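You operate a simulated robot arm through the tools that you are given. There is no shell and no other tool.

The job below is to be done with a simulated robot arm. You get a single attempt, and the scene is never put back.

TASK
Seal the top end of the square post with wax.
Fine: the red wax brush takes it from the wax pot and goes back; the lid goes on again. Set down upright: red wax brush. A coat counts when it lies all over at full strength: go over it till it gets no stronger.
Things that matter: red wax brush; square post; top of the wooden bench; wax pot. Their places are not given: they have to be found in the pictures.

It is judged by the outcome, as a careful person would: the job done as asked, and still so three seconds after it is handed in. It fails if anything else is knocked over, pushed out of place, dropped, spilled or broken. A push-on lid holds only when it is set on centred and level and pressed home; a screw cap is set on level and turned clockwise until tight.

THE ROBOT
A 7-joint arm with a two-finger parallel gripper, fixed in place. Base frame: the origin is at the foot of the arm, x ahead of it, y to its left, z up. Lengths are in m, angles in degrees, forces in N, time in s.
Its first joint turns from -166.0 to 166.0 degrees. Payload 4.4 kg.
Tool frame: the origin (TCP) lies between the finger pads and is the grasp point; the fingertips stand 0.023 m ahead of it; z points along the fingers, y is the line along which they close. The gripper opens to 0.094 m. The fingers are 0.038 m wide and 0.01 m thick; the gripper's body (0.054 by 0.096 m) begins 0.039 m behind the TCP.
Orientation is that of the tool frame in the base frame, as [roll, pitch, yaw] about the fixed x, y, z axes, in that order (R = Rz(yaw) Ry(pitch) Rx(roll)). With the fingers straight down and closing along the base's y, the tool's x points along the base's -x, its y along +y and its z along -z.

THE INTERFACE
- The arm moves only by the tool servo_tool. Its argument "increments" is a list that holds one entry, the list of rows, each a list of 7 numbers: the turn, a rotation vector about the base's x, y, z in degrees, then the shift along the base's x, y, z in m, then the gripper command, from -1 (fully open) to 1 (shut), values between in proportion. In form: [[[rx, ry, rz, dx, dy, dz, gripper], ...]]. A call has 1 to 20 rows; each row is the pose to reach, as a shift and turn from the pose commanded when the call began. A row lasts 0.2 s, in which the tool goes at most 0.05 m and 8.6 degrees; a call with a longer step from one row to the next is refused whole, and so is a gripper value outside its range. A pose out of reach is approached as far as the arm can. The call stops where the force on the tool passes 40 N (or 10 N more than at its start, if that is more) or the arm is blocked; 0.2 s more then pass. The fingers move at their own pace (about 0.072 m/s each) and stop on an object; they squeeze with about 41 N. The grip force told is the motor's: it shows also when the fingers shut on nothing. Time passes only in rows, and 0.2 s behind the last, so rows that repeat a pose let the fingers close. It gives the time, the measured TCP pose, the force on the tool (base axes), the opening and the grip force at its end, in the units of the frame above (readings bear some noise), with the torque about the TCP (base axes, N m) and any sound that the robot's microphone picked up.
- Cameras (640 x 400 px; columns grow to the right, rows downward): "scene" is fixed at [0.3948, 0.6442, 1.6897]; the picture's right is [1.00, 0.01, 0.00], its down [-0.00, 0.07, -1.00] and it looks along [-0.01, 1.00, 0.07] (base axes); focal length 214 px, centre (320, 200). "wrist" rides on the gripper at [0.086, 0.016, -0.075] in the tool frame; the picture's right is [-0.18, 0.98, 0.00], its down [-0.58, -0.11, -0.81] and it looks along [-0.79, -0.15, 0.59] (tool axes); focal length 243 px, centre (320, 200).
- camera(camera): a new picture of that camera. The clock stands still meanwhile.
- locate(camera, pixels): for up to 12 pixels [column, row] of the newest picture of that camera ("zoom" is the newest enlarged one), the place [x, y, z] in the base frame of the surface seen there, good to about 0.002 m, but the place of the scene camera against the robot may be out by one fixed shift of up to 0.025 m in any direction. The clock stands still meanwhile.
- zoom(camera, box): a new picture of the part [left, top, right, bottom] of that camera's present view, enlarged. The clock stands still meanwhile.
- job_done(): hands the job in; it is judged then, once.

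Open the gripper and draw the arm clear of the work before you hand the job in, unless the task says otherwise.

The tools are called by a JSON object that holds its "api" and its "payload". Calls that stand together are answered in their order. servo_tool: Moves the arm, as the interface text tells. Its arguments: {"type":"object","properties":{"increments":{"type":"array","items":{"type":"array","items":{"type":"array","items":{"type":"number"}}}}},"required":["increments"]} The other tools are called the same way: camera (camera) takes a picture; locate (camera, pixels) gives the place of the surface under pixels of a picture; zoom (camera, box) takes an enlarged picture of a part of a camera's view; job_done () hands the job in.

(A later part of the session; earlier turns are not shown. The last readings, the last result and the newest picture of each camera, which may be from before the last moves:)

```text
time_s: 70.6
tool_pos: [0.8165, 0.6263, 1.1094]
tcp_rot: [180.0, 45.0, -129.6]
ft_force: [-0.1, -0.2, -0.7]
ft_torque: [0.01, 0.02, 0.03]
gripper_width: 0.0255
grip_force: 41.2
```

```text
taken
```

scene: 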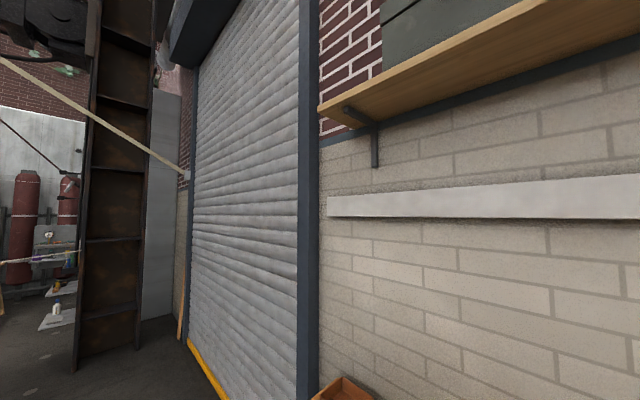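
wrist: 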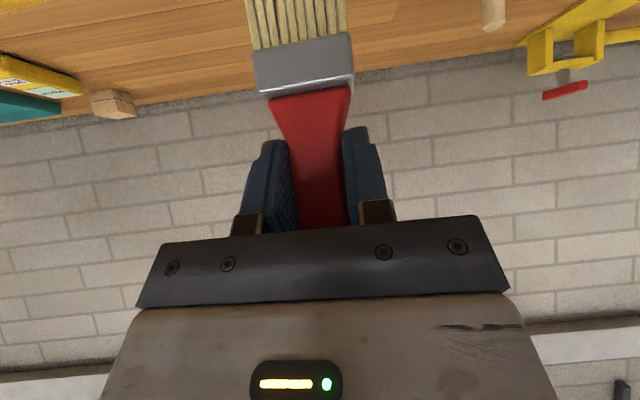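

Above the pot again. I descend to touch the wax lightly (expected contact at TCP z≈1.000), in decreasing steps.

{"api": "servo_tool", "payload": {"increments": [[[0, 0, 0, 0, 0, -0.035, 1], [0, 0, 0, 0, 0, -0.07, 1], [0, 0, 0, 0, 0, -0.095, 1], [0, 0, 0, 0, 0, -0.105, 1], [0, 0, 0, 0, 0, -0.109, 1], [0, 0, 0, 0, 0, -0.1095, 1], [0, 0, 0, 0, 0, -0.1095, 1]]]}}

{"api": "camera", "payload": {"camera": "wrist"}}

```text
time_s: 72.2
tool_pos: [0.8154, 0.626, 1.0008]
tcp_rot: [180.0, 45.1, -129.4]
ft_force: [1.4, 0.4, 3.8]
ft_torque: [0.11, 0.0, -0.06]
gripper_width: 0.0256
grip_force: 41.2
```

```text
taken
```

wrist: 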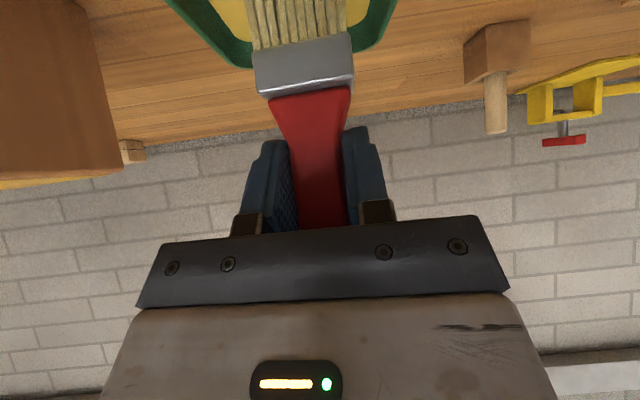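

Light contact (≈4 N) with the wax. I hold briefly and lift back up.

{"api": "servo_tool", "payload": {"increments": [[[0, 0, 0, 0, 0, -0.0003, 1], [0, 0, 0, 0, 0, -0.0003, 1], [0, 0, 0, 0, 0, -0.0003, 1], [0, 0, 0, 0, 0, 0.01, 1], [0, 0, 0, 0, 0, 0.04, 1], [0, 0, 0, 0, 0, 0.08, 1], [0, 0, 0, 0, 0, 0.1095, 1]]]}}

{"api": "zoom", "payload": {"camera": "wrist", "box": [180, 0, 420, 150]}}

```text
time_s: 73.8
tool_pos: [0.8165, 0.6253, 1.1067]
tcp_rot: [-180.0, 44.8, -129.4]
ft_force: [-0.3, 0.3, -2.1]
ft_torque: [0.01, -0.06, -0.01]
gripper_width: 0.0255
grip_force: 41.0
```

```text
2.67 times, centred on (300, 75) of wrist
```

zoom: 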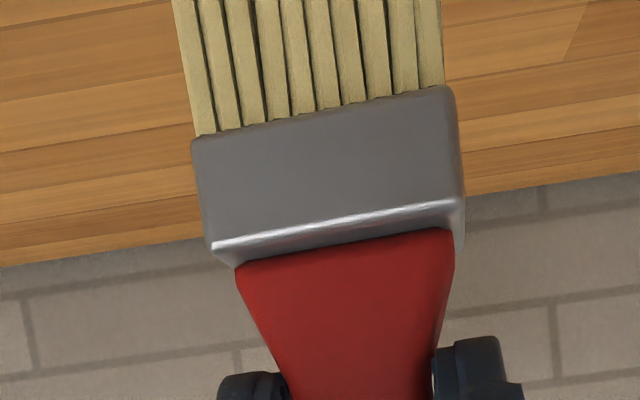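

Brush reloaded. I carry it back to the post hover for a second, wider coat.

{"api": "servo_tool", "payload": {"increments": [[[0, 0, 0, 0.03, -0.03, 0, 1], [0, 0, 0, 0.06, -0.06, 0, 1], [0, 0, 0, 0.09, -0.09, 0, 1], [0, 0, 0, 0.12, -0.117, 0, 1], [0, 0, 0, 0.13, -0.127, -0.015, 1], [0, 0, 0, 0.13, -0.127, -0.0355, 1], [0, 0, 0, 0.13, -0.127, -0.0355, 1]]]}}

```text
time_s: 75.4
tool_pos: [0.9462, 0.4983, 1.0752]
tcp_rot: [180.0, 45.2, -129.5]
ft_force: [-0.9, 0.6, -1.0]
ft_torque: [0.0, 0.02, 0.0]
gripper_width: 0.0255
grip_force: 41.0
```

At the hover. Second coat lane 1 (q≈−0.033), with strokes reaching past the edges, returning to the hover.

{"api": "servo_tool", "payload": {"increments": [[[0, 0, 0, 0.0128, -0.025, 0, 1], [0, 0, 0, -0.0006, -0.05264, 0, 1], [0, 0, 0, -0.0006, -0.05264, -0.01, 1], [0, 0, 0, -0.0006, -0.05264, -0.0119, 1], [0, 0, 0, 0.0064, -0.04415, -0.0119, 1], [0, 0, 0, 0.01276, -0.03643, -0.0119, 1], [0, 0, 0, 0.01912, -0.02871, -0.0119, 1], [0, 0, 0, 0.02739, -0.01867, -0.0119, 1], [0, 0, 0, 0.02739, -0.01867, 0, 1], [0, 0, 0, 0.05156, 0.01066, 0, 1], [0, 0, 0, 0.05156, 0.01066, -0.01, 1], [0, 0, 0, 0.05156, 0.01066, -0.0121, 1], [0, 0, 0, 0.04456, 0.00217, -0.0121, 1], [0, 0, 0, 0.0382, -0.00555, -0.0121, 1], [0, 0, 0, 0.03184, -0.01327, -0.0121, 1], [0, 0, 0, 0.02357, -0.02331, -0.0121, 1]]]}}

```text
time_s: 78.8
tool_pos: [0.9696, 0.4748, 1.063]
tcp_rot: [-179.9, 45.1, -129.5]
ft_force: [2.3, 2.8, 8.1]
ft_torque: [0.21, -0.13, 0.01]
gripper_width: 0.0253
grip_force: 41.3
```

Good, 8 N. Second coat lane 2 (q≈−0.011).

{"api": "servo_tool", "payload": {"increments": [[[0, 0, 0, 0, 0, 0.0121, 1], [0, 0, 0, -0.04116, -0.01534, 0.0121, 1], [0, 0, 0, -0.04116, -0.01534, 0.0021, 1], [0, 0, 0, -0.04116, -0.01534, 0.0002, 1], [0, 0, 0, -0.03416, -0.00685, 0.0002, 1], [0, 0, 0, -0.0278, 0.00087, 0.0002, 1], [0, 0, 0, -0.02144, 0.00859, 0.0002, 1], [0, 0, 0, -0.01317, 0.01863, 0.0002, 1], [0, 0, 0, -0.01317, 0.01863, 0.0121, 1], [0, 0, 0, 0.011, 0.04796, 0.0121, 1], [0, 0, 0, 0.011, 0.04796, 0.0021, 1], [0, 0, 0, 0.011, 0.04796, 0.0, 1], [0, 0, 0, 0.004, 0.03947, 0.0, 1], [0, 0, 0, -0.00236, 0.03175, 0.0, 1], [0, 0, 0, -0.00872, 0.02403, 0.0, 1], [0, 0, 0, -0.01699, 0.01399, 0.0, 1]]]}}

```text
time_s: 82.2
tool_pos: [0.9524, 0.4895, 1.0627]
tcp_rot: [-179.9, 45.1, -129.4]
ft_force: [2.0, 1.4, 5.3]
ft_torque: [0.14, -0.11, -0.03]
gripper_width: 0.0253
grip_force: 41.1
```

Good, 5 N. Lane 3 (q≈+0.011), same pattern.

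{"api": "servo_tool", "payload": {"increments": [[[0, 0, 0, 0, 0, 0.0121, 1], [0, 0, 0, -0.04115, -0.01533, 0.0121, 1], [0, 0, 0, -0.04115, -0.01533, 0.0021, 1], [0, 0, 0, -0.04115, -0.01533, 0.0001, 1], [0, 0, 0, -0.03415, -0.00684, 0.0001, 1], [0, 0, 0, -0.02779, 0.00088, 0.0001, 1], [0, 0, 0, -0.02143, 0.0086, 0.0001, 1], [0, 0, 0, -0.01316, 0.01864, 0.0001, 1], [0, 0, 0, -0.01316, 0.01864, 0.0121, 1], [0, 0, 0, 0.01101, 0.04797, 0.0121, 1], [0, 0, 0, 0.01101, 0.04797, 0.0021, 1], [0, 0, 0, 0.01101, 0.04797, 0.0, 1], [0, 0, 0, 0.00401, 0.03948, 0.0, 1], [0, 0, 0, -0.00235, 0.03176, 0.0, 1], [0, 0, 0, -0.00871, 0.02404, 0.0, 1], [0, 0, 0, -0.01698, 0.014, 0.0, 1]]]}}

{"api": "servo_tool", "payload": {"increments": [[[0, 0, 0, 0, 0, 0.0121, 1], [0, 0, 0, -0.04115, -0.01533, 0.0121, 1], [0, 0, 0, -0.04115, -0.01533, 0.0021, 1], [0, 0, 0, -0.04115, -0.01533, 0.0, 1], [0, 0, 0, -0.03415, -0.00684, 0.0, 1], [0, 0, 0, -0.02779, 0.00088, 0.0, 1], [0, 0, 0, -0.02143, 0.0086, 0.0, 1], [0, 0, 0, -0.01316, 0.01864, 0.0, 1], [0, 0, 0, -0.01316, 0.01864, 0.0121, 1], [0, 0, 0, 0.01101, 0.04797, 0.0121, 1], [0, 0, 0, 0.01101, 0.04797, 0.0021, 1], [0, 0, 0, 0.01101, 0.04797, -0.0001, 1], [0, 0, 0, 0.00401, 0.03948, -0.0001, 1], [0, 0, 0, -0.00235, 0.03176, -0.0001, 1], [0, 0, 0, -0.00871, 0.02404, -0.0001, 1], [0, 0, 0, -0.01698, 0.014, -0.0001, 1]]]}}

```text
time_s: 85.6
tool_pos: [0.9353, 0.5033, 1.0634]
tcp_rot: [179.9, 45.1, -129.5]
ft_force: [2.9, 3.6, 9.8]
ft_torque: [0.26, -0.11, 0.0]
gripper_width: 0.0255
grip_force: 40.9
```

```text
time_s: 89.0
tool_pos: [0.918, 0.5172, 1.0627]
tcp_rot: [180.0, 45.0, -129.5]
ft_force: [1.3, 1.4, 4.2]
ft_torque: [0.06, -0.11, 0.0]
gripper_width: 0.0254
grip_force: 41.7
```

Second coat done with 4–10 N. I back off to the viewing pose again.

{"api": "servo_tool", "payload": {"increments": [[[0, 0, 0, 0, 0, 0.03, 1], [-3.9, 3.2, 0, -0.02, -0.015, 0.06, 1], [-7.7, 6.35, 0, -0.05, -0.04, 0.08, 1], [-11.6, 9.5, 0, -0.085, -0.068, 0.1, 1], [-15.4, 12.7, 0, -0.1172, -0.0971, 0.12, 1], [-15.4, 12.7, 0, -0.1172, -0.0971, 0.1377, 1], [-15.4, 12.7, 0, -0.1172, -0.0971, 0.1377, 1]]]}}

{"api": "servo_tool", "payload": {"increments": [[[0, 0, 8, -0.015, -0.01, 0.01, 1], [0, 0, 16, -0.03, -0.02, 0.02, 1], [0, 0, 24, -0.045, -0.03, 0.03, 1], [0, 0, 30, -0.06, -0.04, 0.04, 1], [0, 0, 30, -0.06, -0.04, 0.04, 1]]]}}

{"api": "zoom", "payload": {"camera": "wrist", "box": [136, 0, 248, 80]}}

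```text
time_s: 90.6
tool_pos: [0.8005, 0.4188, 1.1992]
tcp_rot: [-180.0, 25.0, -129.5]
ft_force: [-0.3, -0.1, -1.5]
ft_torque: [0.01, 0.0, 0.01]
gripper_width: 0.0256
grip_force: 41.1
```

```text
time_s: 91.8
tool_pos: [0.7405, 0.3817, 1.2404]
tcp_rot: [179.9, 25.2, -99.4]
ft_force: [-0.1, -0.8, -0.3]
ft_torque: [0.06, 0.01, 0.02]
gripper_width: 0.0254
grip_force: 40.7
```

```text
5.00 times, centred on (192, 40) of wrist
```

zoom: 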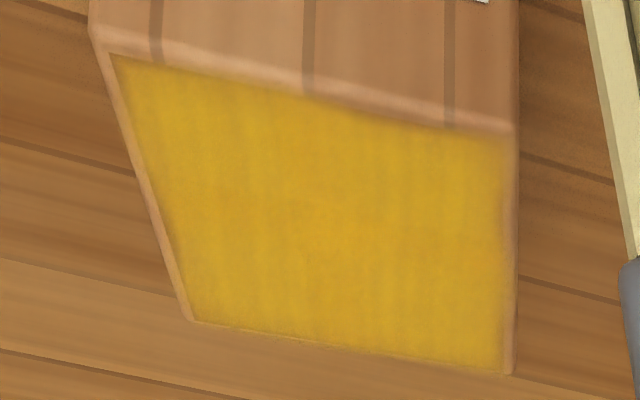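

The interior is now even; only thin margins at the edges look softer. I move the camera closer along its line of sight to inspect the edges.

{"api": "servo_tool", "payload": {"increments": [[[0, 0, 0, 0.027, 0.025, -0.03, 1], [0, 0, 0, 0.053, 0.05, -0.06, 1], [0, 0, 0, 0.08, 0.075, -0.09, 1], [0, 0, 0, 0.1, 0.094, -0.115, 1], [0, 0, 0, 0.1, 0.094, -0.115, 1]]]}}

{"api": "camera", "payload": {"camera": "wrist"}}

```text
time_s: 93.0
tool_pos: [0.8425, 0.474, 1.1249]
tcp_rot: [-179.9, 25.2, -99.5]
ft_force: [-0.2, -0.9, -1.3]
ft_torque: [0.05, 0.0, 0.03]
gripper_width: 0.0253
grip_force: 40.8
```

```text
taken
```

wrist: 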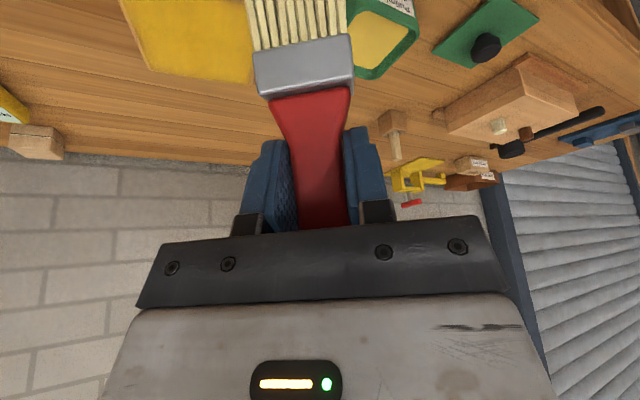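

The post top is partly out of frame. I back slightly and rise 4 cm to frame it.

{"api": "servo_tool", "payload": {"increments": [[[0, 0, 2, -0.02, -0.025, 0.03, 1], [0, 0, 4, -0.025, -0.035, 0.045, 1], [0, 0, 4, -0.025, -0.035, 0.045, 1]]]}}

{"api": "zoom", "payload": {"camera": "wrist", "box": [90, 0, 250, 100]}}

```text
time_s: 93.8
tool_pos: [0.8174, 0.4393, 1.1684]
tcp_rot: [180.0, 25.1, -95.6]
ft_force: [0.0, -0.3, -1.2]
ft_torque: [0.02, 0.01, 0.03]
gripper_width: 0.0257
grip_force: 40.6
```

```text
4.00 times, centred on (170, 50) of wrist
```

zoom: 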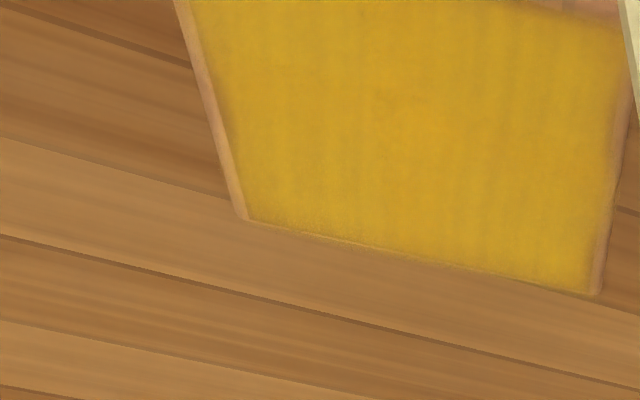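

A thin softer band remains near the edges. For a baseline I view the front edge too, rising a little.

{"api": "servo_tool", "payload": {"increments": [[[0, 0, 2, -0.015, -0.02, 0.03, 1], [0, 0, 2, -0.02, -0.03, 0.04, 1], [0, 0, 2, -0.02, -0.03, 0.04, 1]]]}}

{"api": "zoom", "payload": {"camera": "wrist", "box": [100, 0, 244, 90]}}

```text
time_s: 94.6
tool_pos: [0.7964, 0.4098, 1.2092]
tcp_rot: [-180.0, 25.1, -93.5]
ft_force: [0.0, 0.1, -0.9]
ft_torque: [0.03, 0.01, 0.01]
gripper_width: 0.0256
grip_force: 41.2
```

```text
4.44 times, centred on (172, 45) of wrist
```

zoom: 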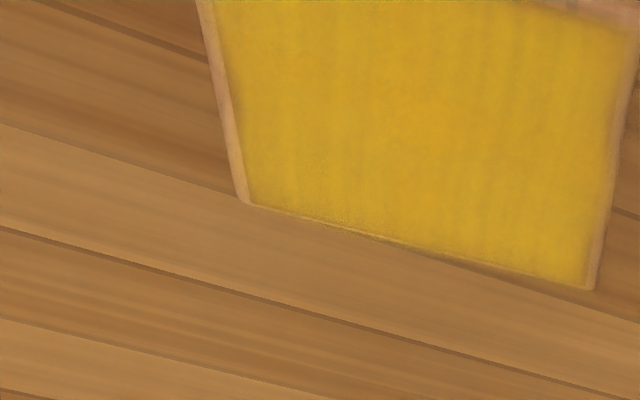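

Baseline taken. I reload again for a third coat that also covers the perimeter: yaw back and move above the pot.

{"api": "servo_tool", "payload": {"increments": [[[0, 0, -8, 0, 0.02, 0.01, 1], [0, 0, -16, 0, 0.04, 0.02, 1], [0, 0, -24, 0, 0.06, 0.02, 1], [0, 0, -32, 0, 0.08, 0.02, 1], [0, 0, -36, 0, 0.1, 0.02, 1], [0, 0, -36, 0, 0.1, 0.02, 1]]]}}

{"api": "servo_tool", "payload": {"increments": [[[5.1, -4.2, 0, 0.006, 0.035, -0.02, 1], [10.2, -8.4, 0, 0.012, 0.07, -0.045, 1], [15.4, -12.7, 0, 0.018, 0.1, -0.075, 1], [15.4, -12.7, 0, 0.0196, 0.1164, -0.105, 1], [15.4, -12.7, 0, 0.0196, 0.1164, -0.12, 1], [15.4, -12.7, 0, 0.0196, 0.1164, -0.12, 1]]]}}

```text
time_s: 96.0
tool_pos: [0.7952, 0.5102, 1.2298]
tcp_rot: [179.9, 25.0, -129.6]
ft_force: [-0.3, 0.6, -0.4]
ft_torque: [0.0, 0.01, 0.02]
gripper_width: 0.0258
grip_force: 41.2
```

```text
time_s: 97.4
tool_pos: [0.8154, 0.6259, 1.1101]
tcp_rot: [180.0, 45.1, -129.5]
ft_force: [0.0, 0.0, -1.4]
ft_torque: [-0.01, 0.01, -0.02]
gripper_width: 0.0252
grip_force: 40.8
```

Above the pot at z=1.11. I dip as before to light contact, hold, lift back and carry to the post hover.

{"api": "servo_tool", "payload": {"increments": [[[0, 0, 0, 0, 0, -0.035, 1], [0, 0, 0, 0, 0, -0.07, 1], [0, 0, 0, 0, 0, -0.095, 1], [0, 0, 0, 0, 0, -0.105, 1], [0, 0, 0, 0, 0, -0.109, 1], [0, 0, 0, 0, 0, -0.1096, 1], [0, 0, 0, 0, 0, -0.1096, 1], [0, 0, 0, 0, 0, -0.1096, 1]]]}}

{"api": "servo_tool", "payload": {"increments": [[[0, 0, 0, 0, 0, 0.01, 1], [0, 0, 0, 0, 0, 0.04, 1], [0, 0, 0, 0, 0, 0.08, 1], [0, 0, 0, 0, 0, 0.1096, 1], [0, 0, 0, 0.03, -0.03, 0.1096, 1], [0, 0, 0, 0.06, -0.06, 0.1096, 1], [0, 0, 0, 0.09, -0.09, 0.1096, 1], [0, 0, 0, 0.12, -0.117, 0.1096, 1], [0, 0, 0, 0.13, -0.127, 0.0946, 1], [0, 0, 0, 0.13, -0.127, 0.0741, 1], [0, 0, 0, 0.13, -0.127, 0.0741, 1]]]}}

```text
time_s: 99.2
tool_pos: [0.8156, 0.6262, 1.0002]
tcp_rot: [180.0, 45.1, -129.5]
ft_force: [1.0, 0.0, 1.3]
ft_torque: [0.02, 0.01, -0.04]
gripper_width: 0.0256
grip_force: 40.5
```

```text
time_s: 101.6
tool_pos: [0.9459, 0.4982, 1.0754]
tcp_rot: [-179.9, 45.1, -129.5]
ft_force: [-0.1, 0.1, -1.5]
ft_torque: [0.02, -0.03, -0.02]
gripper_width: 0.0255
grip_force: 41.3
```

At the post hover. Third coat: first a stroke along the front edge (p=−0.042).

{"api": "servo_tool", "payload": {"increments": [[[0, 0, 0, 0.0, -0.025, 0, 1], [0, 0, 0, -0.00123, -0.05341, 0, 1], [0, 0, 0, -0.00123, -0.05341, -0.01, 1], [0, 0, 0, -0.00123, -0.05341, -0.0118, 1], [0, 0, 0, -0.00973, -0.04641, -0.0118, 1], [0, 0, 0, -0.01822, -0.03942, -0.0118, 1], [0, 0, 0, -0.02671, -0.03242, -0.0118, 1], [0, 0, 0, -0.0352, -0.02542, -0.0118, 1], [0, 0, 0, -0.04369, -0.01843, -0.0118, 1], [0, 0, 0, -0.05219, -0.01143, -0.0118, 1]]]}}

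```text
time_s: 103.8
tool_pos: [0.8933, 0.4872, 1.0631]
tcp_rot: [-179.9, 45.2, -129.5]
ft_force: [2.6, -1.4, 4.9]
ft_torque: [-0.08, -0.17, -0.03]
gripper_width: 0.0255
grip_force: 41.0
```

Good (5 N). Now the back edge stroke.

{"api": "servo_tool", "payload": {"increments": [[[0, 0, 0, 0, 0, 0.0118, 1], [0, 0, 0, 0.02671, 0.03242, 0.0118, 1], [0, 0, 0, 0.05342, 0.06484, 0.0118, 1], [0, 0, 0, 0.05342, 0.06484, 0.002, 1], [0, 0, 0, 0.05342, 0.06484, -0.0002, 1], [0, 0, 0, 0.06192, 0.05784, -0.0002, 1], [0, 0, 0, 0.07041, 0.05085, -0.0002, 1], [0, 0, 0, 0.0789, 0.04385, -0.0002, 1], [0, 0, 0, 0.08739, 0.03685, -0.0002, 1], [0, 0, 0, 0.09588, 0.02986, -0.0002, 1], [0, 0, 0, 0.10438, 0.02286, -0.0002, 1]]]}}

```text
time_s: 106.2
tool_pos: [0.9973, 0.5109, 1.0633]
tcp_rot: [-180.0, 45.0, -129.4]
ft_force: [-2.4, 0.4, 5.7]
ft_torque: [0.06, 0.21, -0.04]
gripper_width: 0.0257
grip_force: 40.5
```

Good (6 N). Next, the left-edge lane (q≈−0.037): back to middle, then front to middle.

{"api": "servo_tool", "payload": {"increments": [[[0, 0, 0, -0.00421, -0.01138, 0, 1], [0, 0, 0, -0.01153, -0.02026, 0, 1], [0, 0, 0, -0.01884, -0.02914, 0, 1], [0, 0, 0, -0.02616, -0.03801, 0, 1], [0, 0, 0, -0.03347, -0.04689, 0, 1], [0, 0, 0, -0.03347, -0.04689, 0.012, 1], [0, 0, 0, -0.05032, -0.06735, 0.012, 1], [0, 0, 0, -0.05032, -0.06735, 0.002, 1], [0, 0, 0, -0.05032, -0.06735, 0.0002, 1], [0, 0, 0, -0.04301, -0.05847, 0.0002, 1], [0, 0, 0, -0.0357, -0.04959, 0.0002, 1], [0, 0, 0, -0.02838, -0.04072, 0.0002, 1], [0, 0, 0, -0.02107, -0.03184, 0.0002, 1]]]}}

```text
time_s: 109.0
tool_pos: [0.9769, 0.4801, 1.0627]
tcp_rot: [179.9, 45.1, -129.5]
ft_force: [-1.3, -0.7, 0.3]
ft_torque: [-0.06, 0.07, 0.02]
gripper_width: 0.0254
grip_force: 40.9
```

Light contact there. Lane q≈−0.018 next with slightly more press.

{"api": "servo_tool", "payload": {"increments": [[[0, 0, 0, 0, 0, 0.012, 1], [0, 0, 0, -0.02195, -0.0117, 0.012, 1], [0, 0, 0, -0.04391, -0.02343, 0.012, 1], [0, 0, 0, -0.04391, -0.02343, 0.002, 1], [0, 0, 0, -0.04391, -0.02343, -0.0003, 1], [0, 0, 0, -0.03628, -0.01417, -0.0003, 1], [0, 0, 0, -0.02865, -0.00491, -0.0003, 1], [0, 0, 0, -0.02102, 0.00436, -0.0003, 1], [0, 0, 0, -0.01338, 0.01362, -0.0003, 1], [0, 0, 0, -0.01338, 0.01362, 0.012, 1], [0, 0, 0, 0.00951, 0.04141, 0.012, 1], [0, 0, 0, 0.00951, 0.04141, 0.002, 1], [0, 0, 0, 0.00951, 0.04141, -0.0003, 1], [0, 0, 0, 0.00188, 0.03215, -0.0003, 1], [0, 0, 0, -0.00575, 0.02289, -0.0003, 1], [0, 0, 0, -0.01338, 0.01362, -0.0003, 1], [0, 0, 0, -0.02102, 0.00436, -0.0003, 1]]]}}

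```text
time_s: 112.6
tool_pos: [0.9552, 0.4831, 1.0639]
tcp_rot: [-179.9, 45.1, -129.6]
ft_force: [1.0, 1.2, 7.2]
ft_torque: [0.27, -0.07, -0.06]
gripper_width: 0.0254
grip_force: 41.4
```

Good (8 N). Lane q≈0, then lane q≈+0.018 with the same increments.

{"api": "servo_tool", "payload": {"increments": [[[0, 0, 0, 0, 0, 0.012, 1], [0, 0, 0, -0.0368, -0.01634, 0.012, 1], [0, 0, 0, -0.0368, -0.01634, 0.002, 1], [0, 0, 0, -0.0368, -0.01634, 0, 1], [0, 0, 0, -0.02916, -0.00708, 0, 1], [0, 0, 0, -0.02153, 0.00219, 0, 1], [0, 0, 0, -0.0139, 0.01145, 0, 1], [0, 0, 0, -0.00627, 0.02071, 0, 1], [0, 0, 0, -0.00627, 0.02071, 0.012, 1], [0, 0, 0, 0.01663, 0.04851, 0.012, 1], [0, 0, 0, 0.01663, 0.04851, 0.002, 1], [0, 0, 0, 0.01663, 0.04851, 0, 1], [0, 0, 0, 0.009, 0.03924, 0, 1], [0, 0, 0, 0.00136, 0.02998, 0, 1], [0, 0, 0, -0.00627, 0.02071, 0, 1], [0, 0, 0, -0.0139, 0.01145, 0, 1]]]}}

{"api": "servo_tool", "payload": {"increments": [[[0, 0, 0, 0, 0, 0.012, 1], [0, 0, 0, -0.0368, -0.01634, 0.012, 1], [0, 0, 0, -0.0368, -0.01634, 0.002, 1], [0, 0, 0, -0.0368, -0.01634, 0, 1], [0, 0, 0, -0.02916, -0.00708, 0, 1], [0, 0, 0, -0.02153, 0.00219, 0, 1], [0, 0, 0, -0.0139, 0.01145, 0, 1], [0, 0, 0, -0.00627, 0.02071, 0, 1], [0, 0, 0, -0.00627, 0.02071, 0.012, 1], [0, 0, 0, 0.01663, 0.04851, 0.012, 1], [0, 0, 0, 0.01663, 0.04851, 0.002, 1], [0, 0, 0, 0.01663, 0.04851, 0, 1], [0, 0, 0, 0.009, 0.03924, 0, 1], [0, 0, 0, 0.00136, 0.02998, 0, 1], [0, 0, 0, -0.00627, 0.02071, 0, 1], [0, 0, 0, -0.0139, 0.01145, 0, 1]]]}}

```text
time_s: 116.0
tool_pos: [0.9414, 0.4951, 1.0629]
tcp_rot: [180.0, 45.0, -129.5]
ft_force: [2.6, 1.9, 4.6]
ft_torque: [0.15, -0.09, -0.06]
gripper_width: 0.0255
grip_force: 40.7
```

```text
time_s: 119.4
tool_pos: [0.9274, 0.5061, 1.0626]
tcp_rot: [-180.0, 45.1, -129.5]
ft_force: [1.3, 1.5, 3.7]
ft_torque: [0.13, -0.03, 0.0]
gripper_width: 0.0255
grip_force: 41.4
```

Both at ~5 N. Last lane of this coat, q≈+0.037 along the right edge.

{"api": "servo_tool", "payload": {"increments": [[[0, 0, 0, 0, 0, 0.012, 1], [0, 0, 0, -0.0368, -0.01634, 0.012, 1], [0, 0, 0, -0.0368, -0.01634, 0.002, 1], [0, 0, 0, -0.0368, -0.01634, -0.0001, 1], [0, 0, 0, -0.02916, -0.00708, -0.0001, 1], [0, 0, 0, -0.02153, 0.00219, -0.0001, 1], [0, 0, 0, -0.0139, 0.01145, -0.0001, 1], [0, 0, 0, -0.00627, 0.02071, -0.0001, 1], [0, 0, 0, -0.00627, 0.02071, 0.012, 1], [0, 0, 0, 0.01663, 0.04851, 0.012, 1], [0, 0, 0, 0.01663, 0.04851, 0.002, 1], [0, 0, 0, 0.01663, 0.04851, -0.0001, 1], [0, 0, 0, 0.009, 0.03924, -0.0001, 1], [0, 0, 0, 0.00136, 0.02998, -0.0001, 1], [0, 0, 0, -0.00627, 0.02071, -0.0001, 1], [0, 0, 0, -0.0139, 0.01145, -0.0001, 1]]]}}

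```text
time_s: 122.8
tool_pos: [0.9139, 0.5181, 1.0625]
tcp_rot: [-179.9, 45.1, -129.5]
ft_force: [2.2, 3.1, 7.8]
ft_torque: [0.29, -0.16, -0.03]
gripper_width: 0.0256
grip_force: 41.0
```

Third coat complete. I go back to the same close viewing pose to compare with the baseline.

{"api": "servo_tool", "payload": {"increments": [[[0, 0, 0, 0, 0, 0.03, 1], [-3.9, 3.2, 0, -0.02, -0.015, 0.06, 1], [-7.7, 6.35, 0, -0.05, -0.04, 0.08, 1], [-11.6, 9.5, 0, -0.085, -0.068, 0.1, 1], [-15.4, 12.7, 0, -0.113, -0.0967, 0.12, 1], [-15.4, 12.7, 0, -0.113, -0.0967, 0.1377, 1], [-15.4, 12.7, 0, -0.113, -0.0967, 0.1377, 1]]]}}

{"api": "servo_tool", "payload": {"increments": [[[0, 0, 8, -0.005, -0.011, 0.01, 1], [0, 0, 16, -0.005, -0.011, 0.01, 1], [0, 0, 24, -0.005, -0.011, 0.01, 1], [0, 0, 32, -0.005, -0.011, 0.01, 1], [0, 0, 36, -0.005, -0.011, 0.01, 1], [0, 0, 36, -0.005, -0.011, 0.01, 1]]]}}

{"api": "zoom", "payload": {"camera": "wrist", "box": [100, 0, 244, 90]}}

```text
time_s: 124.4
tool_pos: [0.8016, 0.4198, 1.1991]
tcp_rot: [-180.0, 25.0, -129.5]
ft_force: [-0.3, -0.3, -0.2]
ft_torque: [0.0, -0.01, -0.02]
gripper_width: 0.0253
grip_force: 41.1
```

```text
time_s: 125.8
tool_pos: [0.797, 0.4094, 1.2106]
tcp_rot: [-179.9, 25.0, -93.4]
ft_force: [0.4, -0.6, -1.3]
ft_torque: [0.01, -0.02, -0.04]
gripper_width: 0.0257
grip_force: 41.2
```

```text
4.44 times, centred on (172, 45) of wrist
```

zoom: 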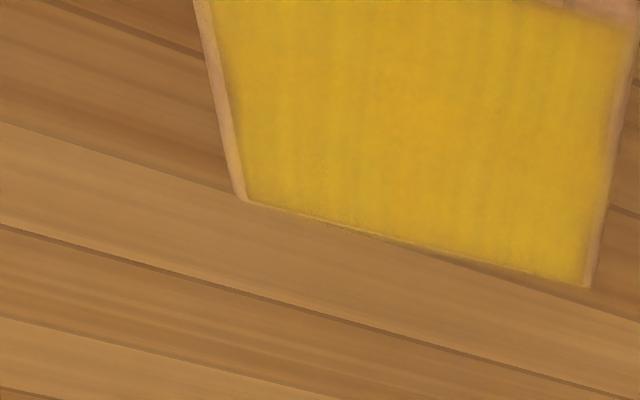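

It looks the same as before the third coat, so it gets no stronger. I check the front edge from the earlier full-view pose too.

{"api": "servo_tool", "payload": {"increments": [[[0, 0, -3, -0.03, -0.015, 0.015, 1], [0, 0, -6, -0.055, -0.029, 0.03, 1], [0, 0, -6, -0.055, -0.029, 0.03, 1]]]}}

{"api": "zoom", "payload": {"camera": "wrist", "box": [136, 0, 248, 80]}}

{"api": "camera", "payload": {"camera": "wrist"}}

```text
time_s: 126.6
tool_pos: [0.7405, 0.3811, 1.2404]
tcp_rot: [-179.9, 25.1, -99.5]
ft_force: [0.5, -0.5, -1.8]
ft_torque: [-0.01, 0.06, -0.01]
gripper_width: 0.0253
grip_force: 40.9
```

```text
5.00 times, centred on (192, 40) of wrist
```

zoom: 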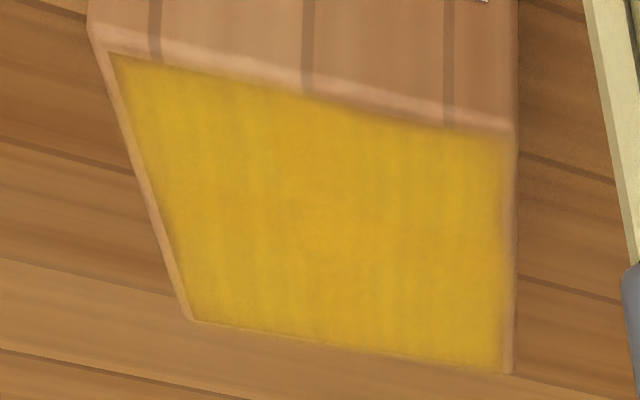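

```text
taken
```

wrist: 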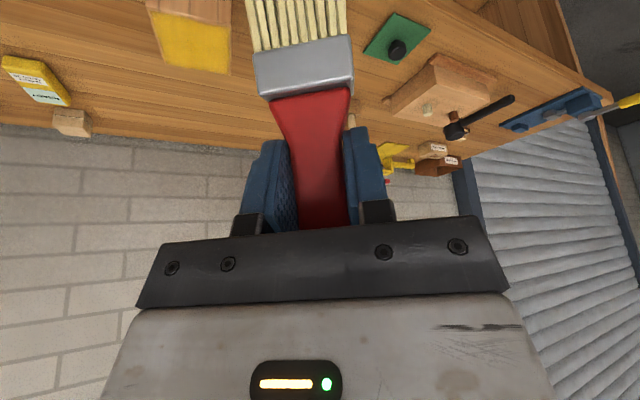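

Same even coat as after the second pass. I take one more view from the other side (post to the right of the brush) to check the right and front edges.

{"api": "servo_tool", "payload": {"increments": [[[0, 0, -8, 0.005, -0.01, 0, 1], [0, 0, -16, 0.01, -0.02, 0, 1], [0, 0, -24, 0.015, -0.03, 0, 1], [0, 0, -32, 0.02, -0.04, 0, 1], [0, 0, -40, 0.025, -0.05, 0, 1], [0, 0, -48, 0.03, -0.06, -0.01, 1], [0, 0, -56, 0.035, -0.07, -0.02, 1], [0, 0, -64, 0.04, -0.08, -0.02, 1], [0, 0, -70.6, 0.04, -0.08, -0.02, 1], [0, 0, -70.6, 0.04, -0.08, -0.02, 1]]]}}

{"api": "camera", "payload": {"camera": "wrist"}}

```text
time_s: 128.8
tool_pos: [0.7819, 0.3006, 1.2194]
tcp_rot: [180.0, 25.0, -170.3]
ft_force: [0.1, 0.3, -0.4]
ft_torque: [0.01, 0.04, -0.01]
gripper_width: 0.0254
grip_force: 41.3
```

```text
taken
```

wrist: 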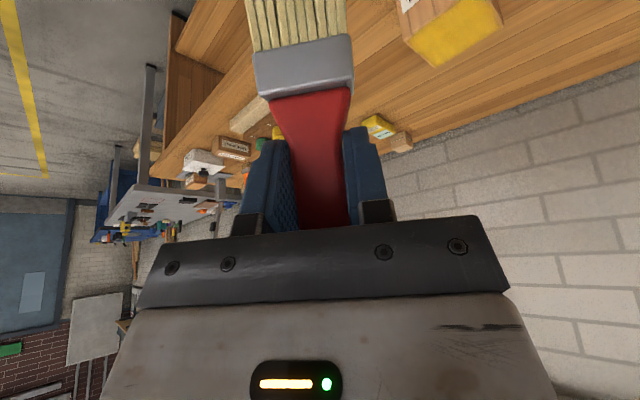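

{"api": "zoom", "payload": {"camera": "wrist", "box": [396, 0, 508, 75]}}

```text
5.33 times, centred on (452, 38) of wrist
```

zoom: 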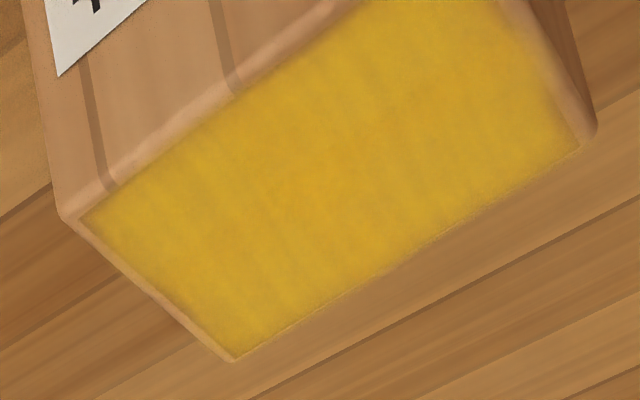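

Coverage reaches every edge, but the front and right edges look softer than the others. To be sure it's not a weak coat, I reload once more and go over those two edges again; first back above the pot.

{"api": "servo_tool", "payload": {"increments": [[[0, 0, 7, 0.003, 0.035, 0.01, 1], [0, 0, 14, 0.006, 0.07, 0.01, 1], [0, 0, 21, 0.009, 0.105, 0.01, 1], [0, 0, 28, 0.012, 0.14, 0.01, 1], [0, 0, 35, 0.015, 0.175, 0.01, 1], [0, 0, 40.5, 0.015, 0.209, 0.01, 1], [0, 0, 40.5, 0.015, 0.209, 0.01, 1]]]}}

{"api": "servo_tool", "payload": {"increments": [[[5.1, -4.2, 0, 0.006, 0.035, -0.02, 1], [10.2, -8.4, 0, 0.012, 0.07, -0.045, 1], [15.4, -12.7, 0, 0.018, 0.1, -0.075, 1], [15.4, -12.7, 0, 0.0196, 0.1164, -0.105, 1], [15.4, -12.7, 0, 0.0196, 0.1164, -0.12, 1], [15.4, -12.7, 0, 0.0196, 0.1164, -0.12, 1]]]}}

```text
time_s: 130.4
tool_pos: [0.7971, 0.5104, 1.2309]
tcp_rot: [180.0, 25.1, -129.5]
ft_force: [-0.2, -0.1, -1.4]
ft_torque: [0.03, 0.02, 0.0]
gripper_width: 0.0251
grip_force: 41.6
```

```text
time_s: 131.8
tool_pos: [0.8181, 0.6273, 1.1099]
tcp_rot: [-180.0, 45.1, -129.6]
ft_force: [-1.1, 0.5, -1.2]
ft_torque: [0.0, 0.05, 0.02]
gripper_width: 0.0256
grip_force: 41.4
```

Above the pot. I dip with light contact, then lift and carry to the post hover.

{"api": "servo_tool", "payload": {"increments": [[[0, 0, 0, 0, 0, -0.035, 1], [0, 0, 0, 0, 0, -0.07, 1], [0, 0, 0, 0, 0, -0.095, 1], [0, 0, 0, 0, 0, -0.105, 1], [0, 0, 0, 0, 0, -0.109, 1], [0, 0, 0, 0, 0, -0.1099, 1], [0, 0, 0, 0, 0, -0.1099, 1], [0, 0, 0, 0, 0, -0.1099, 1]]]}}

{"api": "servo_tool", "payload": {"increments": [[[0, 0, 0, 0, 0, 0.01, 1], [0, 0, 0, 0, 0, 0.04, 1], [0, 0, 0, 0, 0, 0.08, 1], [0, 0, 0, 0, 0, 0.1099, 1], [0, 0, 0, 0.03, -0.03, 0.1099, 1], [0, 0, 0, 0.06, -0.06, 0.1099, 1], [0, 0, 0, 0.09, -0.09, 0.1099, 1], [0, 0, 0, 0.12, -0.117, 0.1099, 1], [0, 0, 0, 0.13, -0.127, 0.0949, 1], [0, 0, 0, 0.13, -0.127, 0.0744, 1], [0, 0, 0, 0.13, -0.127, 0.0744, 1]]]}}

```text
time_s: 133.6
tool_pos: [0.816, 0.6266, 1.0011]
tcp_rot: [-180.0, 45.1, -129.6]
ft_force: [0.5, -0.1, 2.8]
ft_torque: [-0.02, -0.1, 0.01]
gripper_width: 0.0256
grip_force: 41.1
```

```text
time_s: 136.0
tool_pos: [0.9462, 0.4995, 1.0741]
tcp_rot: [-180.0, 45.0, -129.6]
ft_force: [0.2, 0.0, -0.7]
ft_torque: [0.0, 0.01, 0.02]
gripper_width: 0.0255
grip_force: 41.2
```

At the post hover. Right-edge strokes at q≈+0.041, front-to-middle then back-to-middle.

{"api": "servo_tool", "payload": {"increments": [[[0, 0, 0, -0.03, -0.004, 0, 1], [0, 0, 0, -0.05963, -0.00789, 0, 1], [0, 0, 0, -0.05963, -0.00789, -0.01, 1], [0, 0, 0, -0.05963, -0.00789, -0.0121, 1], [0, 0, 0, -0.05073, 0.00292, -0.0121, 1], [0, 0, 0, -0.0431, 0.01218, -0.0121, 1], [0, 0, 0, -0.03547, 0.02145, -0.0121, 1], [0, 0, 0, -0.02783, 0.03071, -0.0121, 1], [0, 0, 0, -0.02783, 0.03071, 0, 1], [0, 0, 0, -0.00367, 0.06005, 0, 1], [0, 0, 0, -0.00367, 0.06005, -0.01, 1], [0, 0, 0, -0.00367, 0.06005, -0.0122, 1], [0, 0, 0, -0.01257, 0.04924, -0.0122, 1], [0, 0, 0, -0.0202, 0.03998, -0.0122, 1], [0, 0, 0, -0.02783, 0.03071, -0.0122, 1], [0, 0, 0, -0.03547, 0.02145, -0.0122, 1], [0, 0, 0, -0.0431, 0.01218, -0.0122, 1]]]}}

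```text
time_s: 139.6
tool_pos: [0.9023, 0.5109, 1.0623]
tcp_rot: [-180.0, 45.0, -129.6]
ft_force: [1.4, 3.3, 8.2]
ft_torque: [0.23, -0.21, 0.02]
gripper_width: 0.0255
grip_force: 41.1
```

Good (9 N). Now front-edge strokes at p≈−0.046 and −0.036, side to side.

{"api": "servo_tool", "payload": {"increments": [[[0, 0, 0, 0, 0, 0.0122, 1], [0, 0, 0, -0.01395, -0.02479, 0.0122, 1], [0, 0, 0, -0.01395, -0.02479, 0.002, 1], [0, 0, 0, -0.01395, -0.02479, 0.0001, 1], [0, 0, 0, -0.00469, -0.03243, 0.0001, 1], [0, 0, 0, 0.00458, -0.04006, 0.0001, 1], [0, 0, 0, 0.01384, -0.04769, 0.0001, 1], [0, 0, 0, 0.0231, -0.05532, 0.0001, 1], [0, 0, 0, 0.03237, -0.06295, 0.0001, 1], [0, 0, 0, 0.04163, -0.07059, 0.0001, 1], [0, 0, 0, 0.04799, -0.06287, 0.0001, 1], [0, 0, 0, 0.03873, -0.05523, 0.0001, 1], [0, 0, 0, 0.02946, -0.0476, 0.0001, 1], [0, 0, 0, 0.0202, -0.03997, 0.0001, 1], [0, 0, 0, 0.01094, -0.03234, 0.0001, 1], [0, 0, 0, 0.00167, -0.02471, 0.0001, 1], [0, 0, 0, -0.00759, -0.01707, 0.0001, 1]]]}}

```text
time_s: 143.2
tool_pos: [0.8945, 0.4939, 1.0635]
tcp_rot: [-180.0, 45.0, -129.6]
ft_force: [4.2, -2.0, 10.7]
ft_torque: [-0.13, -0.33, -0.06]
gripper_width: 0.0254
grip_force: 40.9
```

Front edge done (12 N). Back to the full-view pose to compare.

{"api": "servo_tool", "payload": {"increments": [[[0, 0, 0, 0, 0, 0.03, 1], [-3.9, 3.2, 0, -0.02, -0.015, 0.06, 1], [-7.7, 6.35, 0, -0.045, -0.035, 0.08, 1], [-11.6, 9.5, 0, -0.07, -0.055, 0.1, 1], [-15.4, 12.7, 0, -0.0939, -0.0735, 0.12, 1], [-15.4, 12.7, 0, -0.0939, -0.0735, 0.1376, 1], [-15.4, 12.7, 0, -0.0939, -0.0735, 0.1376, 1]]]}}

{"api": "servo_tool", "payload": {"increments": [[[0, 0, 8, -0.015, -0.01, 0.01, 1], [0, 0, 16, -0.03, -0.02, 0.02, 1], [0, 0, 24, -0.045, -0.03, 0.03, 1], [0, 0, 30, -0.06, -0.04, 0.04, 1], [0, 0, 30, -0.06, -0.04, 0.04, 1]]]}}

{"api": "zoom", "payload": {"camera": "wrist", "box": [136, 0, 248, 80]}}

```text
time_s: 144.8
tool_pos: [0.8015, 0.4195, 1.1993]
tcp_rot: [179.9, 25.1, -129.6]
ft_force: [0.2, 0.6, -0.1]
ft_torque: [0.04, 0.0, 0.03]
gripper_width: 0.0254
grip_force: 41.4
```

```text
time_s: 146.0
tool_pos: [0.7409, 0.3797, 1.2392]
tcp_rot: [179.9, 25.1, -99.5]
ft_force: [-0.4, 0.5, -1.5]
ft_torque: [-0.02, -0.03, 0.0]
gripper_width: 0.0254
grip_force: 40.8
```

```text
5.00 times, centred on (192, 40) of wrist
```

zoom: 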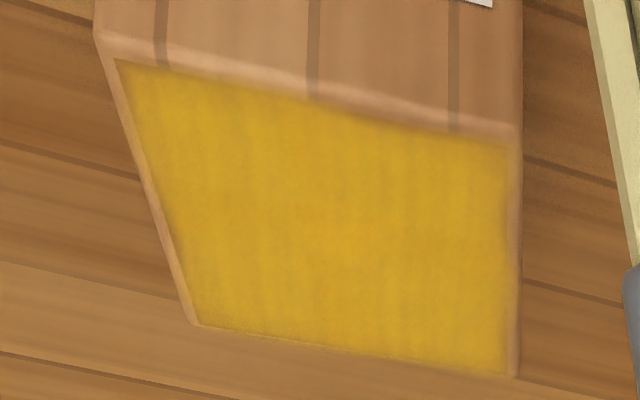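

The right and front edges now look as sharp as the others. I verify the post's position and view once more from the other side.

{"api": "locate", "payload": {"camera": "zoom", "pixels": [[122, 66], [508, 140], [200, 322], [508, 372], [320, 200]]}}

{"api": "servo_tool", "payload": {"increments": [[[0, 0, -8, 0.005, -0.01, 0, 1], [0, 0, -16, 0.01, -0.02, 0, 1], [0, 0, -24, 0.015, -0.03, 0, 1], [0, 0, -32, 0.02, -0.04, 0, 1], [0, 0, -40, 0.025, -0.05, 0, 1], [0, 0, -48, 0.03, -0.06, -0.01, 1], [0, 0, -56, 0.035, -0.07, -0.02, 1], [0, 0, -64, 0.04, -0.08, -0.02, 1], [0, 0, -70.6, 0.04, -0.08, 0.0, 1], [0, 0, -70.6, 0.04, -0.08, 0.0, 1]]]}}

{"api": "zoom", "payload": {"camera": "wrist", "box": [396, 0, 508, 75]}}

```text
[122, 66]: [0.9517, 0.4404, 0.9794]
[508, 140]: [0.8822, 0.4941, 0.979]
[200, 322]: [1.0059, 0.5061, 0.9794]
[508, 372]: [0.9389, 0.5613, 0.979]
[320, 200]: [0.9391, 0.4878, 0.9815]
```

```text
time_s: 148.2
tool_pos: [0.7805, 0.2997, 1.2399]
tcp_rot: [-180.0, 25.1, -170.3]
ft_force: [0.4, 0.1, -0.4]
ft_torque: [-0.02, 0.0, 0.01]
gripper_width: 0.0254
grip_force: 40.8
```

```text
5.33 times, centred on (452, 38) of wrist
```

zoom: 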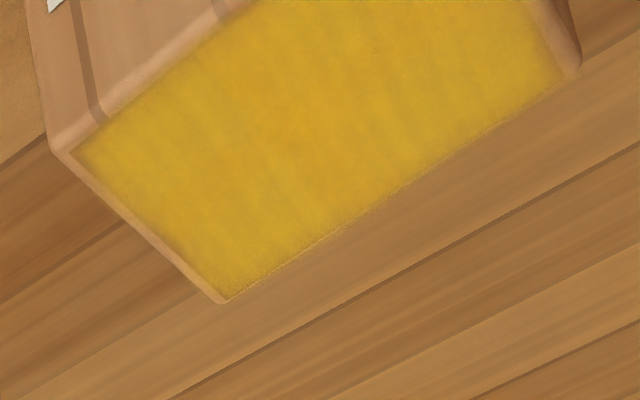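

The post is unmoved. The back-right corner still looks slightly soft; I untilt and move closer to inspect that edge.

{"api": "servo_tool", "payload": {"increments": [[[-1.2, 7.4, 0, 0.03, 0.015, -0.02, 1], [-2.5, 14.8, 0, 0.06, 0.03, -0.04, 1], [-2.5, 14.8, 0, 0.09, 0.04, -0.06, 1], [-2.5, 14.8, 0, 0.09, 0.04, -0.06, 1]]]}}

{"api": "camera", "payload": {"camera": "wrist"}}

```text
time_s: 149.2
tool_pos: [0.871, 0.3406, 1.179]
tcp_rot: [179.8, 10.1, -170.2]
ft_force: [0.5, 0.3, -1.9]
ft_torque: [0.0, -0.01, -0.01]
gripper_width: 0.0259
grip_force: 41.3
```

```text
taken
```

wrist: 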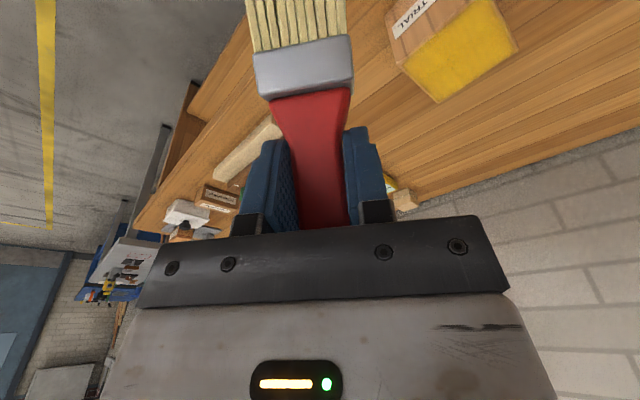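

{"api": "zoom", "payload": {"camera": "wrist", "box": [385, 0, 529, 108]}}

{"api": "zoom", "payload": {"camera": "wrist", "box": [460, 0, 530, 60]}}

```text
3.70 times, centred on (457, 54) of wrist
```

zoom: 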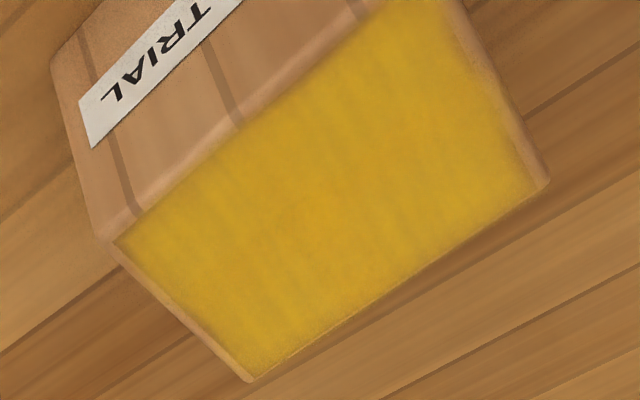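

```text
6.67 times, centred on (495, 30) of wrist
```

zoom: 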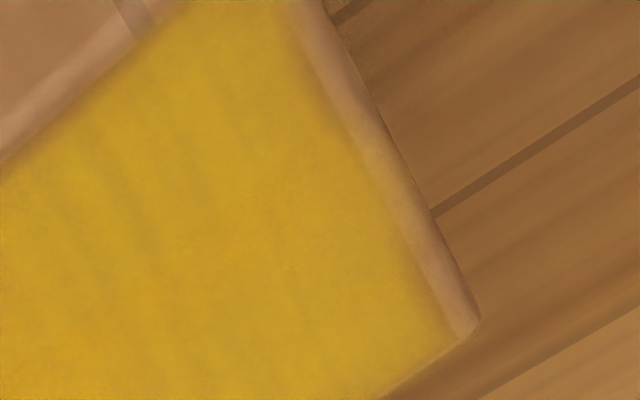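

The coat runs uniformly up to the rounded edges everywhere; it's done. Now I return the brush: yaw back to azimuth 41° and re-tilt to 45° above its original place.

{"api": "servo_tool", "payload": {"increments": [[[0, 0, 8, 0, 0, 0.01, 1], [0, 0, 16, 0, 0, 0.02, 1], [0, 0, 24, 0, 0, 0.02, 1], [0, 0, 31.1, 0, 0, 0.02, 1], [0, 0, 31.1, 0, 0, 0.02, 1]]]}}

{"api": "servo_tool", "payload": {"increments": [[[4.6, -5.3, 0, 0.035, 0.008, 0, 1], [9.2, -10.6, 0, 0.075, 0.016, 0, 1], [13.8, -15.8, 0, 0.115, 0.025, -0.01, 1], [18.4, -21.1, 0, 0.155, 0.034, -0.03, 1], [22.96, -26.4, 0, 0.1931, 0.0437, -0.05, 1], [22.96, -26.4, 0, 0.1931, 0.0437, -0.09, 1], [22.96, -26.4, 0, 0.1931, 0.0437, -0.12, 1], [22.96, -26.4, 0, 0.1931, 0.0437, -0.12, 1]]]}}

{"api": "camera", "payload": {"camera": "wrist"}}

```text
time_s: 150.4
tool_pos: [0.8704, 0.3399, 1.2]
tcp_rot: [180.0, 10.2, -139.2]
ft_force: [0.6, 0.2, 0.1]
ft_torque: [0.02, 0.03, 0.01]
gripper_width: 0.0254
grip_force: 40.9
```

```text
time_s: 152.2
tool_pos: [1.0648, 0.3837, 1.08]
tcp_rot: [179.8, 45.0, -139.2]
ft_force: [-1.3, 0.2, -0.2]
ft_torque: [-0.03, 0.03, -0.03]
gripper_width: 0.0252
grip_force: 41.5
```

```text
taken
```

wrist: 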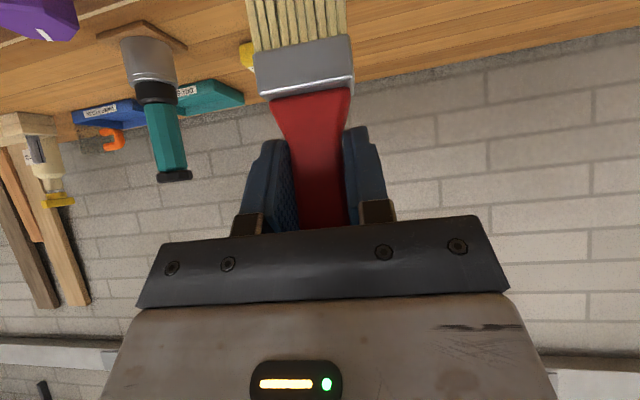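

I'm above the brush's original spot at z≈1.08. I measure the brush's uprightness from ferrule and bristle points.

{"api": "zoom", "payload": {"camera": "wrist", "box": [220, 0, 380, 100]}}

{"api": "locate", "payload": {"camera": "zoom", "pixels": [[150, 220], [300, 190], [480, 155], [170, 340], [320, 320], [500, 290], [140, 100], [270, 50], [400, 50], [480, 60], [160, 280], [490, 225]]}}

```text
4.00 times, centred on (300, 50) of wrist
```

zoom: 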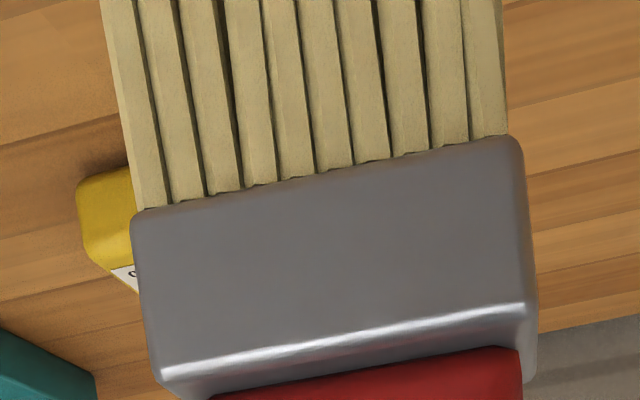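

```text
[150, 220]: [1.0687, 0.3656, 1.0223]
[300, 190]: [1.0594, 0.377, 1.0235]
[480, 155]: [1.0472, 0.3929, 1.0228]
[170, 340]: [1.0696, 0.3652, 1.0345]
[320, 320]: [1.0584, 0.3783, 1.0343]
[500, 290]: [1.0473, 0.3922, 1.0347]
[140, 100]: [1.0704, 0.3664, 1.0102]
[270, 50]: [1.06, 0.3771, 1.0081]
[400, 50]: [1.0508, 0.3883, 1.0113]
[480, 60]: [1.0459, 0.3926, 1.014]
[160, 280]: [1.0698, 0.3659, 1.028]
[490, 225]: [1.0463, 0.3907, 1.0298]
```

The brush is vertical within about 1° and level. I lower it toward the bench, shifting ~3 mm to match its original spot, stopping ~6 mm above contact.

{"api": "servo_tool", "payload": {"increments": [[[0, 0, 0, -0.0018, -0.0025, -0.03, 1], [0, 0, 0, -0.0018, -0.0025, -0.06, 1], [0, 0, 0, -0.0018, -0.0025, -0.09, 1], [0, 0, 0, -0.0018, -0.0025, -0.108, 1], [0, 0, 0, -0.0018, -0.0025, -0.113, 1], [0, 0, 0, -0.0018, -0.0025, -0.113, 1]]]}}

{"api": "camera", "payload": {"camera": "wrist"}}

```text
time_s: 153.6
tool_pos: [1.0621, 0.3822, 0.9673]
tcp_rot: [179.9, 45.1, -139.0]
ft_force: [-0.8, 0.1, -2.0]
ft_torque: [0.02, -0.02, 0.01]
gripper_width: 0.0258
grip_force: 40.8
```

```text
taken
```

wrist: 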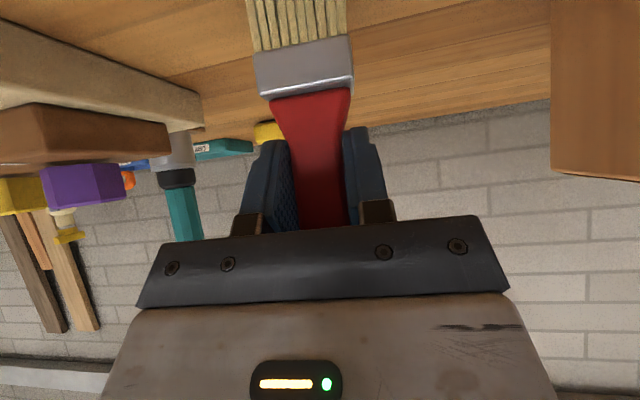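

Close to the bench at z=0.967. I lower in 1 mm steps to first contact.

{"api": "servo_tool", "payload": {"increments": [[[0, 0, 0, 0, 0, -0.002, 1], [0, 0, 0, 0, 0, -0.004, 1], [0, 0, 0, 0, 0, -0.005, 1], [0, 0, 0, 0, 0, -0.005, 1]]]}}

{"api": "servo_tool", "payload": {"increments": [[[0, 0, 0, 0, 0, -0.0007, 1], [0, 0, 0, 0, 0, -0.0007, 1]]]}}

```text
time_s: 154.6
tool_pos: [1.0626, 0.3823, 0.9626]
tcp_rot: [179.9, 45.1, -139.1]
ft_force: [-1.1, -0.6, 4.7]
ft_torque: [-0.1, -0.07, -0.02]
gripper_width: 0.0257
grip_force: 40.9
```

```text
time_s: 155.2
tool_pos: [1.0619, 0.3821, 0.9627]
tcp_rot: [179.9, 45.2, -139.0]
ft_force: [-2.8, -3.2, 14.3]
ft_torque: [-0.18, 0.11, 0.0]
gripper_width: 0.0254
grip_force: 41.0
```

The bristles rest on the bench (14 N). I ease off to a light touch and open the fingers slowly.

{"api": "servo_tool", "payload": {"increments": [[[0, 0, 0, 0, 0, 0.0009, 1], [0, 0, 0, 0, 0, 0.0009, 1], [0, 0, 0, 0, 0, 0.0009, 0.4], [0, 0, 0, 0, 0, 0.0009, 0.35], [0, 0, 0, 0, 0, 0.0009, 0.25], [0, 0, 0, 0, 0, 0.0009, 0.1], [0, 0, 0, 0, 0, 0.0009, -0.1], [0, 0, 0, 0, 0, 0.0009, -0.3], [0, 0, 0, 0, 0, 0.0009, -0.3]]]}}

{"api": "camera", "payload": {"camera": "wrist"}}

```text
time_s: 157.2
tool_pos: [1.0638, 0.3809, 0.9609]
tcp_rot: [180.0, 45.2, -139.2]
ft_force: [0.6, -0.1, 0.1]
ft_torque: [0.0, -0.03, 0.01]
gripper_width: 0.0612
grip_force: 0.1
```

```text
taken
```

wrist: 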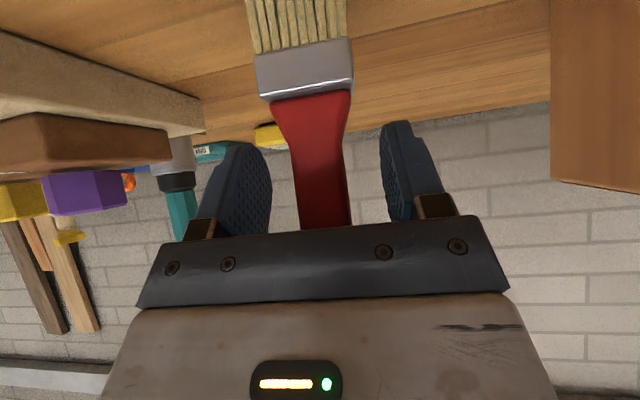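

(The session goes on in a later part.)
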